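You operate a simulated robot arm through the tools that you are given. There is no shell and no other tool. Be economical: measure what you need, move in short steps, check, and stop when the job is done.

You run a simulated robot arm. Do the job below in one go: nothing can be reset, and whatever is moved stays where it is left.

TASK
Take the blue padlock and leave it on top of the blue shim.

It is judged by the outcome, as a careful person would: the job done as asked, and still so three seconds after it is handed in. It fails if anything else is knocked over, pushed out of place, dropped, spilled or broken.

THE ROBOT
A 6-joint arm with a two-finger parallel gripper, fixed in place. Base frame: the origin is at the foot of the arm, x ahead of it, y to its left, z up; the work surface is at about z = 0. Units: m, degrees, N and s.
With the tool pointing down near the work surface it reaches from about 0.14 to 0.58 m from the base axis. Its first joint turns from -66.0 to 66.0 degrees. Payload 2.1 kg.
Tool frame: the origin (TCP) lies between the finger pads and is the grasp point; the fingertips stand 0.03 m ahead of it; z points along the fingers, y is the line along which they close. The gripper opens to 0.094 m. The fingers are 0.028 m wide and 0.01 m thick; the gripper's body (0.05 by 0.096 m) begins 0.055 m behind the TCP.
Orientation is told as [roll, pitch, yaw] about the base's x, y, z axes, in that order, counted from this pose: with the fingers straight down and closing along the base's y, the tool's x points along the base's -x, its y along +y and its z along -z.

THE INTERFACE
- The arm moves only by the tool play_rows. Its argument "rows" is a list of rows, each a list of 3 entries, a list of its own where there are three numbers: the shift along the tool's x, y, z in m, then the turn, a rotation vector about the tool's x, y, z in degrees, then the gripper command, from -1 (fully open) to 1 (shut), values between in proportion. In form: [[[tx, ty, tz], [wx, wy, wz], jaw], ...]. A call has 1 to 12 rows; each row is the pose to reach, as a shift and turn from the pose commanded when the call began, along the tool's axes at that moment. A row lasts 0.2 s, in which the tool goes at most 0.05 m and 8.6 degrees; a call with a longer step from one row to the next is refused whole, and so is a gripper value outside its range. Where a pose cannot be reached the arm comes as near as it can. A force on the tool above 40 N (or 10 N above the force at the start of the call, whichever is more), or a blocked arm, ends the call early, and 0.2 s more pass. The fingers move at their own pace (about 0.072 m/s each) and stop on an object; they squeeze with about 35 N. The grip force told is the motor's: it shows also when the fingers shut on nothing. Time passes only in rows, and 0.2 s behind the last, so rows that repeat a pose let the fingers close. It gives the time, the measured TCP pose, the force on the tool (base axes), the opening and the grip force at its end, in the units of the frame above (readings bear some noise).
- Cameras (640 x 400 px; columns grow to the right, rows downward): "scene" is fixed at [0.022, -0.353, 0.496]; the picture's right is [0.90, -0.44, 0.00], its down [-0.20, -0.42, -0.89] and it looks along [0.39, 0.80, -0.46] (base axes); focal length 367 px, centre (320, 200). "wrist" rides on the gripper at [-0.037, 0, -0.058] in the tool frame; the picture's right is [0.00, -1.00, 0.00], its down [0.97, 0.00, -0.24] and it looks along [0.24, 0.00, 0.97] (tool axes); focal length 218 px, centre (320, 200). There is no depth. A picture from a camera that has moved, and an enlarged one, comes with that camera's place and axes in the base frame and with its lens. The place of the scene camera against the robot may be out by one fixed shift of up to 0.025 m in any direction.
- capture(camera): a new picture of that camera. No time passes.
- inspect(camera, box): a new picture of the part [left, top, right, bottom] of that camera's present view, enlarged. No time passes.
- job_done(): hands the job in; it is judged then, once.

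Go step by step. Nothing tells you positions but the pictures and the camera data: compare them with the known pose of the tool, close in by small moves and look again before you grip or let go. The budget is 90 turns and 38 pictures, counting those below and the enlarged ones. Unless the task says otherwise, let go and move clear before handing in, and close with one line.

The tools are called after "Request:" by a JSON object that holds its "op" and its "data". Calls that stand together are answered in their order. play_rows: Moves the arm, as the interface text tells. Its arguments: {"type":"object","properties":{"rows":{"type":"array","items":{"type":"array"}}},"required":["rows"]} The other tools are called the same way: capture (camera) takes a picture; inspect (camera, box) takes an enlarged picture of a part of a camera's view; job_done () hands the job in.

At the start:

```text
t: 0.0
eef_pos: [0.2613, 0.2676, 0.2857]
tool_rot: [0.0, -0.2, 0.0]
force: [0.2, 0.9, -0.7]
gripper_width: 0.0939
finger_force: 0.0
```

scene: 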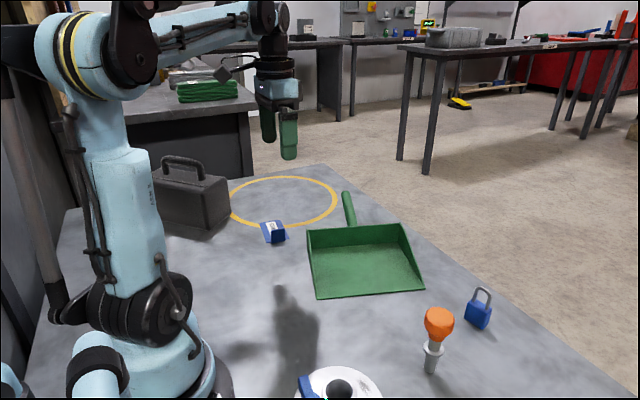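
wrist: 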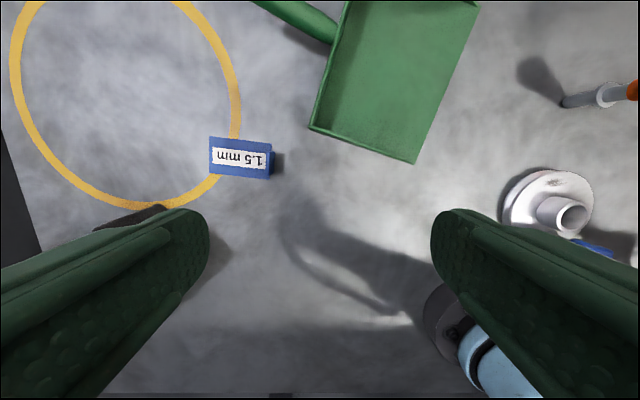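

I see a blue padlock at the right of the table and a small blue labelled piece near the yellow ring, which is probably the shim. I'll enlarge both before estimating positions.

Request:
{"op": "inspect", "data": {"camera": "scene", "box": [400, 260, 528, 340]}}

Request:
{"op": "inspect", "data": {"camera": "scene", "box": [224, 200, 320, 260]}}

Request:
{"op": "inspect", "data": {"camera": "wrist", "box": [180, 110, 308, 190]}}

Request:
{"op": "inspect", "data": {"camera": "scene", "box": [240, 330, 400, 400]}}

```text
5.00 times, centred on (464, 300) of scene
camera zoom: at [0.022, -0.353, 0.496], right [0.9, -0.44, 0.0], down [-0.2, -0.42, -0.89], along [0.39, 0.8, -0.46], focal length 1836 px, centre (-400, -300)
```

zoom: 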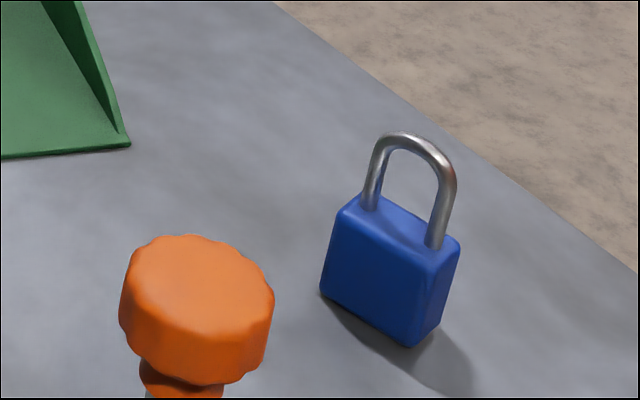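

```text
6.67 times, centred on (272, 230) of scene
camera zoom: at [0.022, -0.353, 0.496], right [0.9, -0.44, 0.0], down [-0.2, -0.42, -0.89], along [0.39, 0.8, -0.46], focal length 2448 px, centre (640, 0)
```

zoom: 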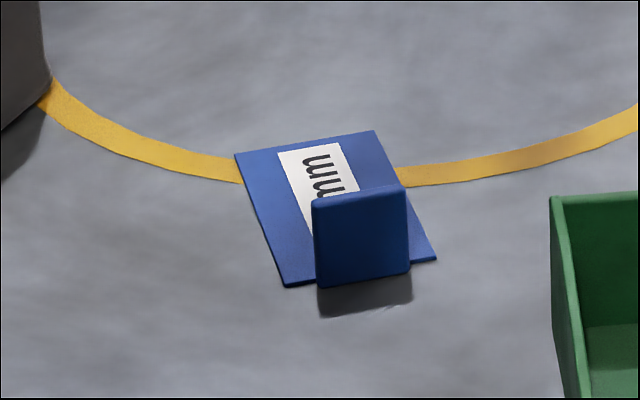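

```text
5.00 times, centred on (244, 150) of wrist
camera zoom: at [0.2983, 0.2692, 0.3436], right [0.0, -1.0, 0.0], down [-0.97, 0.0, 0.24], along [-0.24, 0.0, -0.97], focal length 1091 px, centre (700, 450)
```

zoom: 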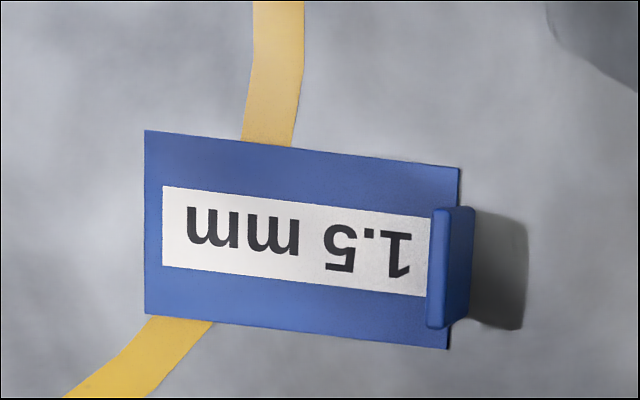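

```text
4.00 times, centred on (320, 365) of scene
camera zoom: at [0.022, -0.353, 0.496], right [0.9, -0.44, 0.0], down [-0.2, -0.42, -0.89], along [0.39, 0.8, -0.46], focal length 1468 px, centre (320, -460)
```

zoom: 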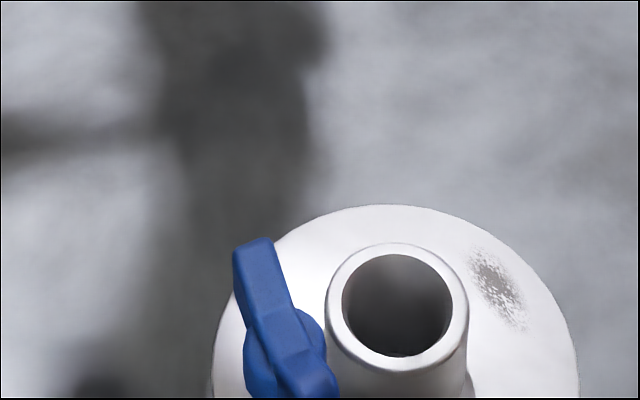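

The shim is a flat blue plate with an upright tab at its -y end, centred near (0.280, 0.393) and turned about -7°. The padlock stands upright near (0.50, -0.055) once I correct for the scene camera's offset. I'll move high above the padlock and look again.

Request:
{"op": "play_rows", "data": {"rows": [[[-0.024, -0.032, 0.008], [0, 0, 0], -1], [[-0.048, -0.064, 0.017], [0, 0, 0], -1], [[-0.072, -0.097, 0.026], [0, 0, 0], -1], [[-0.096, -0.129, 0.034], [0, 0, 0], -1], [[-0.12, -0.161, 0.043], [0, 0, 0], -1], [[-0.144, -0.193, 0.052], [0, 0, 0], -1], [[-0.168, -0.226, 0.06], [0, 0, 0], -1], [[-0.191, -0.258, 0.069], [0, 0, 0], -1], [[-0.215, -0.29, 0.077], [0, 0, 0], -1], [[-0.239, -0.3226, 0.086], [0, 0, 0], -1], [[-0.239, -0.3226, 0.086], [0, 0, 0], -1]]}}

Request:
{"op": "capture", "data": {"camera": "wrist"}}

```text
t: 2.4
eef_pos: [0.501, -0.0544, 0.1992]
tool_rot: [0.0, -0.1, 0.1]
force: [0.1, 0.1, 0.4]
gripper_width: 0.0939
finger_force: 0.1
```

```text
31 pictures are left
camera wrist: at [0.5382, -0.0538, 0.2563], right [0.0, -1.0, 0.0], down [-0.97, 0.0, 0.24], along [-0.24, 0.0, -0.97], focal length 218 px, centre (320, 200)
```

wrist: 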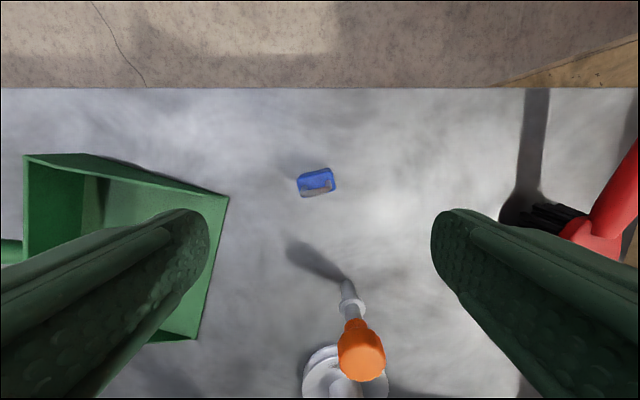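

Request:
{"op": "inspect", "data": {"camera": "wrist", "box": [272, 150, 368, 210]}}

```text
6.67 times, centred on (320, 180) of wrist
camera zoom: at [0.5382, -0.0538, 0.2563], right [0.0, -1.0, 0.0], down [-0.97, 0.0, 0.24], along [-0.24, 0.0, -0.97], focal length 1455 px, centre (320, 333)
```

zoom: 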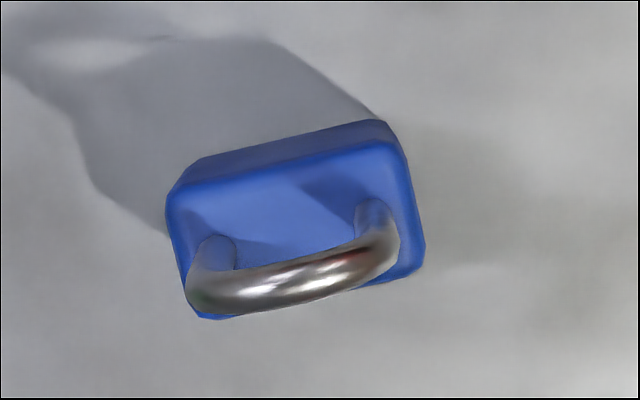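

The padlock body's centre is about (0.499, -0.050), and its wide side is turned about 13° from y. I'll turn, centre on it and come partway down, then check.

Request:
{"op": "play_rows", "data": {"rows": [[[0.001, 0.002, 0.03], [0, 0, -6.5], -1], [[0.002, 0.0042, 0.06], [0, 0, -13], -1], [[0.002, 0.0042, 0.09], [0, 0, -13], -1], [[0.002, 0.0042, 0.109], [0, 0, -13], -1], [[0.002, 0.0042, 0.109], [0, 0, -13], -1]]}}

Request:
{"op": "capture", "data": {"camera": "wrist"}}

Request:
{"op": "inspect", "data": {"camera": "scene", "box": [384, 220, 560, 340]}}

```text
t: 3.6
eef_pos: [0.4987, -0.0493, 0.09]
tool_rot: [0.0, 0.0, 13.0]
force: [-0.5, -0.3, 0.4]
gripper_width: 0.0936
finger_force: 0.1
```

```text
29 pictures are left
camera wrist: at [0.5342, -0.0413, 0.1475], right [0.23, -0.97, 0.0], down [-0.95, -0.22, 0.24], along [-0.23, -0.05, -0.97], focal length 218 px, centre (320, 200)
```

wrist: 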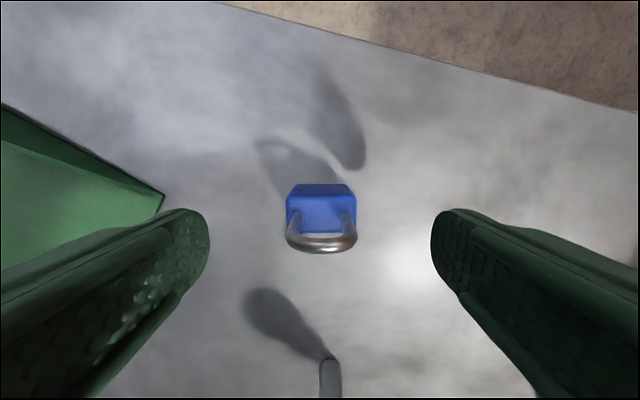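

```text
3.33 times, centred on (472, 280) of scene
camera zoom: at [0.022, -0.353, 0.496], right [0.9, -0.44, 0.0], down [-0.2, -0.42, -0.89], along [0.39, 0.8, -0.46], focal length 1224 px, centre (-187, -67)
```

zoom: 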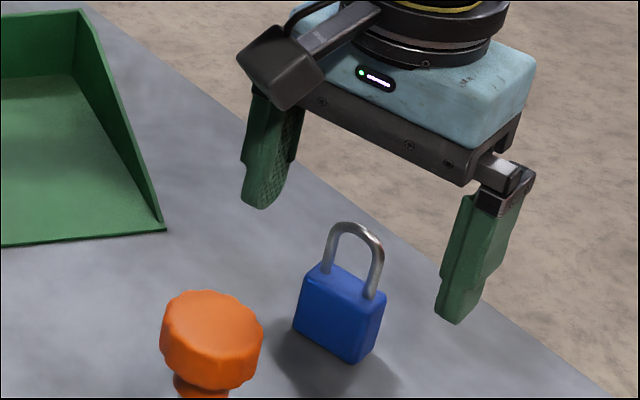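

The padlock is centred and square between the open fingers, and the dustpan and the orange tool are well clear. I'll go down to z = 0.036 and close.

Request:
{"op": "play_rows", "data": {"rows": [[[0, 0, 0.02], [0, 0, 0], -1], [[0, 0, 0.04], [0, 0, 0], -1], [[0, 0, 0.054], [0, 0, 0], -1], [[0, 0, 0.054], [0, 0, 0], -1], [[0, 0, 0.054], [0, 0, 0], 1], [[0, 0, 0.054], [0, 0, 0], 1], [[0, 0, 0.054], [0, 0, 0], 1], [[0, 0, 0.054], [0, 0, 0], 1]]}}

Request:
{"op": "inspect", "data": {"camera": "scene", "box": [384, 220, 560, 340]}}

```text
t: 5.4
eef_pos: [0.4982, -0.0492, 0.0365]
tool_rot: [0.0, -0.2, 13.0]
force: [1.0, 0.2, 1.1]
gripper_width: 0.0414
finger_force: 35.1
```

```text
3.33 times, centred on (472, 280) of scene
camera zoom: at [0.022, -0.353, 0.496], right [0.9, -0.44, 0.0], down [-0.2, -0.42, -0.89], along [0.39, 0.8, -0.46], focal length 1224 px, centre (-187, -67)
```

zoom: 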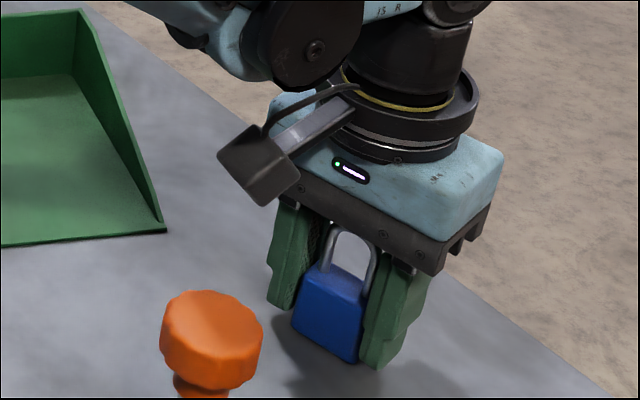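

The grip is firm at 41 mm width. I'll lift straight up and check that the padlock hangs level.

Request:
{"op": "play_rows", "data": {"rows": [[[0, 0, -0.01], [0, 0, 0], 1], [[0, 0, -0.03], [0, 0, 0], 1], [[0, 0, -0.065], [0, 0, 0], 1], [[0, 0, -0.105], [0, 0, 0], 1], [[0, 0, -0.145], [0, 0, 0], 1], [[0, 0, -0.165], [0, 0, 0], 1], [[0, 0, -0.165], [0, 0, 0], 1]]}}

Request:
{"op": "inspect", "data": {"camera": "scene", "box": [368, 120, 560, 240]}}

Request:
{"op": "capture", "data": {"camera": "wrist"}}

```text
t: 7.0
eef_pos: [0.498, -0.0497, 0.203]
tool_rot: [0.0, 0.0, 13.0]
force: [-0.1, -0.9, -1.5]
gripper_width: 0.0415
finger_force: 35.6
```

```text
3.33 times, centred on (464, 180) of scene
camera zoom: at [0.022, -0.353, 0.496], right [0.9, -0.44, 0.0], down [-0.2, -0.42, -0.89], along [0.39, 0.8, -0.46], focal length 1224 px, centre (-160, 267)
```

zoom: 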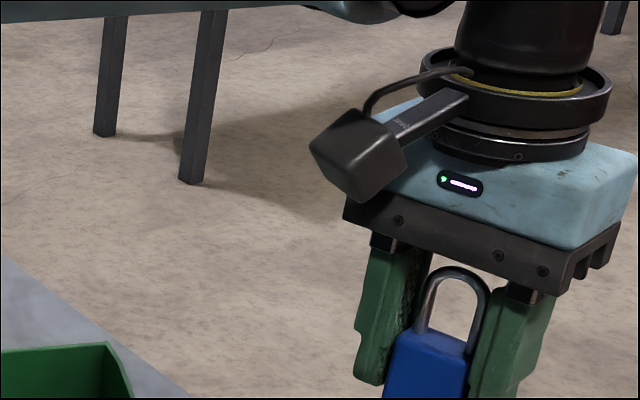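

```text
25 pictures are left
camera wrist: at [0.5341, -0.0412, 0.2605], right [0.22, -0.97, 0.0], down [-0.95, -0.22, 0.24], along [-0.23, -0.05, -0.97], focal length 218 px, centre (320, 200)
```

wrist: 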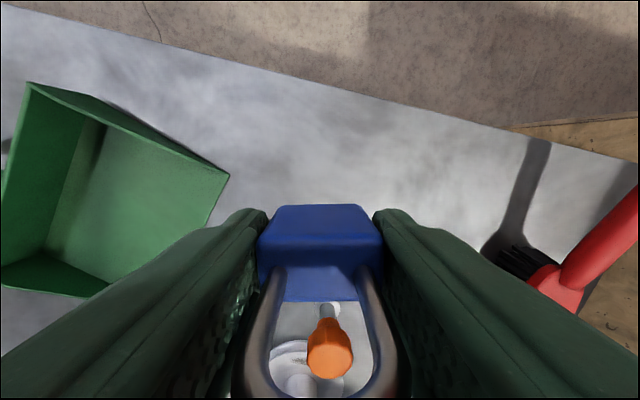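

The padlock hangs level in the grip. I'll carry it at z = 0.2 to above the shim, turning to line up with the plate.

Request:
{"op": "play_rows", "data": {"rows": [[[0.0099, 0.0447, 0], [0, 0, 1.8], 1], [[0.0198, 0.0894, 0], [0, 0, 3.6], 1], [[0.0296, 0.1341, 0], [0, 0, 5.4], 1], [[0.0395, 0.1788, 0], [0, 0, 7.2], 1], [[0.0494, 0.2235, 0], [0, 0, 9.0], 1], [[0.0593, 0.2683, 0], [0, 0, 10.7], 1], [[0.0692, 0.313, 0], [0, 0, 12.5], 1], [[0.0791, 0.3577, 0], [0, 0, 14.3], 1], [[0.0889, 0.4024, 0], [0, 0, 16.1], 1], [[0.0988, 0.4471, 0], [0, 0, 17.9], 1], [[0.1087, 0.4918, 0], [0, 0, 19.7], 1], [[0.1087, 0.4918, 0], [0, 0, 19.7], 1]]}}

Request:
{"op": "capture", "data": {"camera": "wrist"}}

Request:
{"op": "capture", "data": {"camera": "scene"}}

```text
t: 9.6
eef_pos: [0.2803, 0.4059, 0.2028]
tool_rot: [0.0, 0.0, -6.8]
force: [0.2, -0.6, -1.5]
gripper_width: 0.0414
finger_force: 34.9
```

```text
24 pictures are left
camera wrist: at [0.3179, 0.4021, 0.2606], right [-0.12, -0.99, 0.0], down [-0.96, 0.11, 0.24], along [-0.24, 0.03, -0.97], focal length 218 px, centre (320, 200)
```

wrist: 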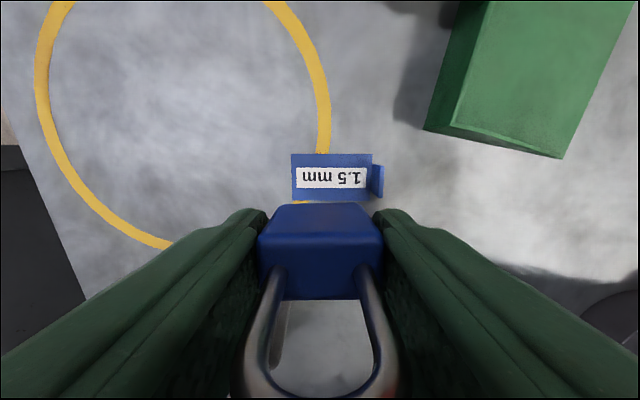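

```text
23 pictures are left
```

scene: 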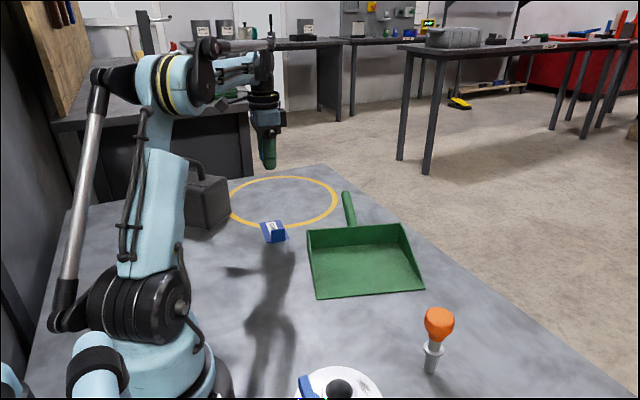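

Request:
{"op": "inspect", "data": {"camera": "wrist", "box": [272, 145, 400, 225]}}

```text
5.00 times, centred on (336, 185) of wrist
camera zoom: at [0.3179, 0.4021, 0.2606], right [-0.12, -0.99, 0.0], down [-0.96, 0.11, 0.24], along [-0.24, 0.03, -0.97], focal length 1091 px, centre (240, 275)
```

zoom: 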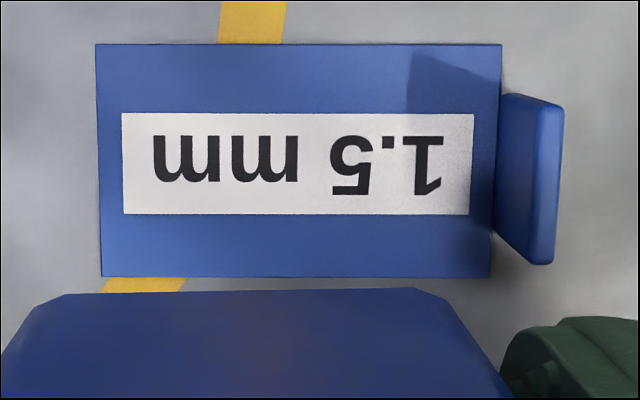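

The plate is lined up with the tool. It spans tool y from -0.061 to +0.034 and x ±0.028, so shifting 4 mm towards the tab puts the padlock well on the plate and clear of the tab. I'll go down partway and check.

Request:
{"op": "play_rows", "data": {"rows": [[[0, -0.004, 0.03], [0, 0, 0], 1], [[0, -0.004, 0.065], [0, 0, 0], 1], [[0, -0.004, 0.1], [0, 0, 0], 1], [[0, -0.004, 0.13], [0, 0, 0], 1], [[0, -0.004, 0.148], [0, 0, 0], 1], [[0, -0.004, 0.148], [0, 0, 0], 1]]}}

Request:
{"op": "inspect", "data": {"camera": "scene", "box": [208, 160, 336, 260]}}

Request:
{"op": "capture", "data": {"camera": "wrist"}}

```text
t: 11.0
eef_pos: [0.2825, 0.4013, 0.0547]
tool_rot: [0.1, -0.2, -6.7]
force: [0.6, -0.3, -1.3]
gripper_width: 0.0417
finger_force: 35.0
```

```text
4.00 times, centred on (272, 210) of scene
camera zoom: at [0.022, -0.353, 0.496], right [0.9, -0.44, 0.0], down [-0.2, -0.42, -0.89], along [0.39, 0.8, -0.46], focal length 1468 px, centre (512, 160)
```

zoom: 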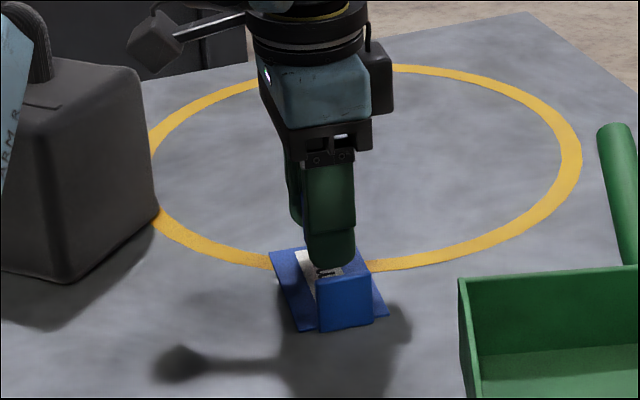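

```text
20 pictures are left
camera wrist: at [0.3186, 0.3975, 0.1116], right [-0.12, -0.99, 0.0], down [-0.96, 0.11, 0.24], along [-0.24, 0.03, -0.97], focal length 218 px, centre (320, 200)
```

wrist: 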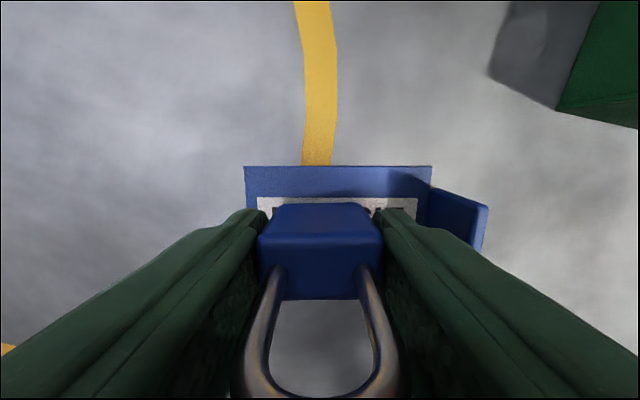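

The alignment is good: the plate spans tool x ±0.027 and y from -0.056 to +0.038, and the padlock will sit near the middle. I'll lower it gently onto the plate.

Request:
{"op": "play_rows", "data": {"rows": [[[0, 0, 0.006], [0, 0, 0], 1], [[0, 0, 0.011], [0, 0, 0], 1], [[0, 0, 0.0145], [0, 0, 0], 1], [[0, 0, 0.016], [0, 0, 0], 1], [[0, 0, 0.016], [0, 0, 0], 1]]}}

```text
t: 12.2
eef_pos: [0.2827, 0.4009, 0.0379]
tool_rot: [0.1, 0.0, -6.8]
force: [-1.4, -0.2, 21.3]
gripper_width: 0.0415
finger_force: 34.8
```

The 21 N contact force shows the padlock is resting on the plate. I'll ease off slightly, open partway and check.

Request:
{"op": "play_rows", "data": {"rows": [[[0, 0, -0.0007], [0, 0, 0], 1], [[0, 0, -0.0007], [0, 0, 0], 0.05], [[0, 0, -0.0007], [0, 0, 0], -0.3], [[0, 0, -0.0007], [0, 0, 0], -0.3], [[0, 0, -0.0007], [0, 0, 0], -0.3]]}}

Request:
{"op": "capture", "data": {"camera": "wrist"}}

```text
t: 13.4
eef_pos: [0.2806, 0.4015, 0.0389]
tool_rot: [-0.1, -0.1, -6.7]
force: [-1.5, 0.5, 0.0]
gripper_width: 0.0612
finger_force: 0.1
```

```text
19 pictures are left
camera wrist: at [0.3185, 0.3973, 0.0965], right [-0.12, -0.99, 0.0], down [-0.96, 0.11, 0.24], along [-0.24, 0.03, -0.97], focal length 218 px, centre (320, 200)
```

wrist: 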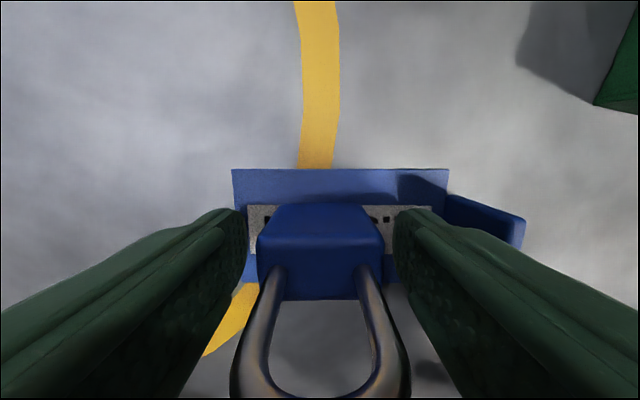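

The padlock is standing free on the plate, and both fingers are clear of it and the tab. I'll withdraw straight up.

Request:
{"op": "play_rows", "data": {"rows": [[[0, 0, -0.015], [0, 0, 0], -0.3], [[0, 0, -0.04], [0, 0, 0], -0.3], [[0, 0, -0.075], [0, 0, 0], -0.3], [[0, 0, -0.115], [0, 0, 0], -0.3], [[0, 0, -0.155], [0, 0, 0], -0.3], [[0, 0, -0.175], [0, 0, 0], -0.3], [[0, 0, -0.175], [0, 0, 0], -0.3]]}}

Request:
{"op": "inspect", "data": {"camera": "scene", "box": [208, 160, 336, 260]}}

Request:
{"op": "capture", "data": {"camera": "wrist"}}

```text
t: 15.0
eef_pos: [0.2803, 0.4025, 0.2131]
tool_rot: [-0.1, -0.1, -6.7]
force: [0.2, 0.0, -0.2]
gripper_width: 0.0613
finger_force: 0.1
```

```text
4.00 times, centred on (272, 210) of scene
camera zoom: at [0.022, -0.353, 0.496], right [0.9, -0.44, 0.0], down [-0.2, -0.42, -0.89], along [0.39, 0.8, -0.46], focal length 1468 px, centre (512, 160)
```

zoom: 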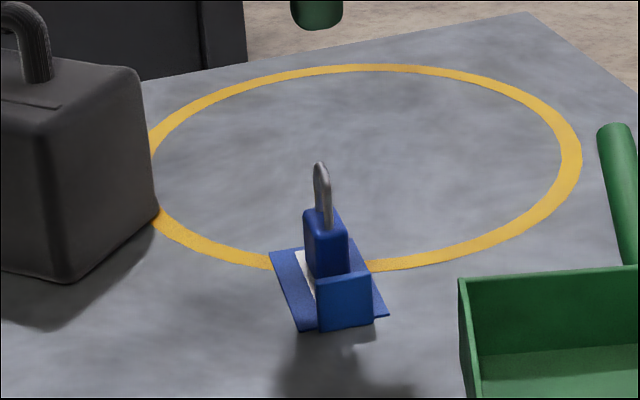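

```text
17 pictures are left
camera wrist: at [0.3174, 0.3977, 0.2714], right [-0.12, -0.99, 0.0], down [-0.96, 0.11, 0.24], along [-0.24, 0.03, -0.97], focal length 218 px, centre (320, 200)
```

wrist: 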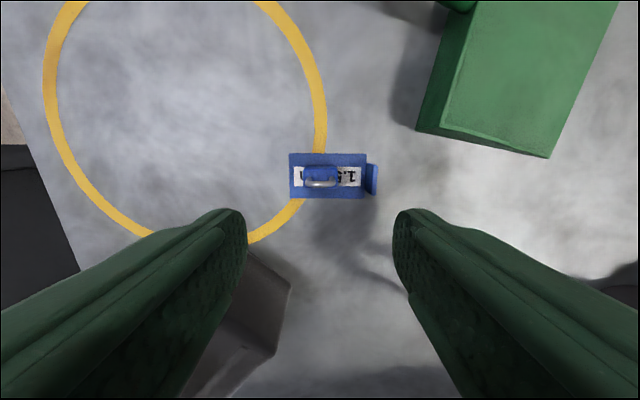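

The padlock stands upright on the shim, nothing else has moved, and the gripper is well clear. I'll hand the job in.

Request:
{"op": "job_done", "data": {}}

```text
The job is handed in.
```

The blue padlock is standing upright on top of the blue shim, the gripper is clear, and nothing else was disturbed.
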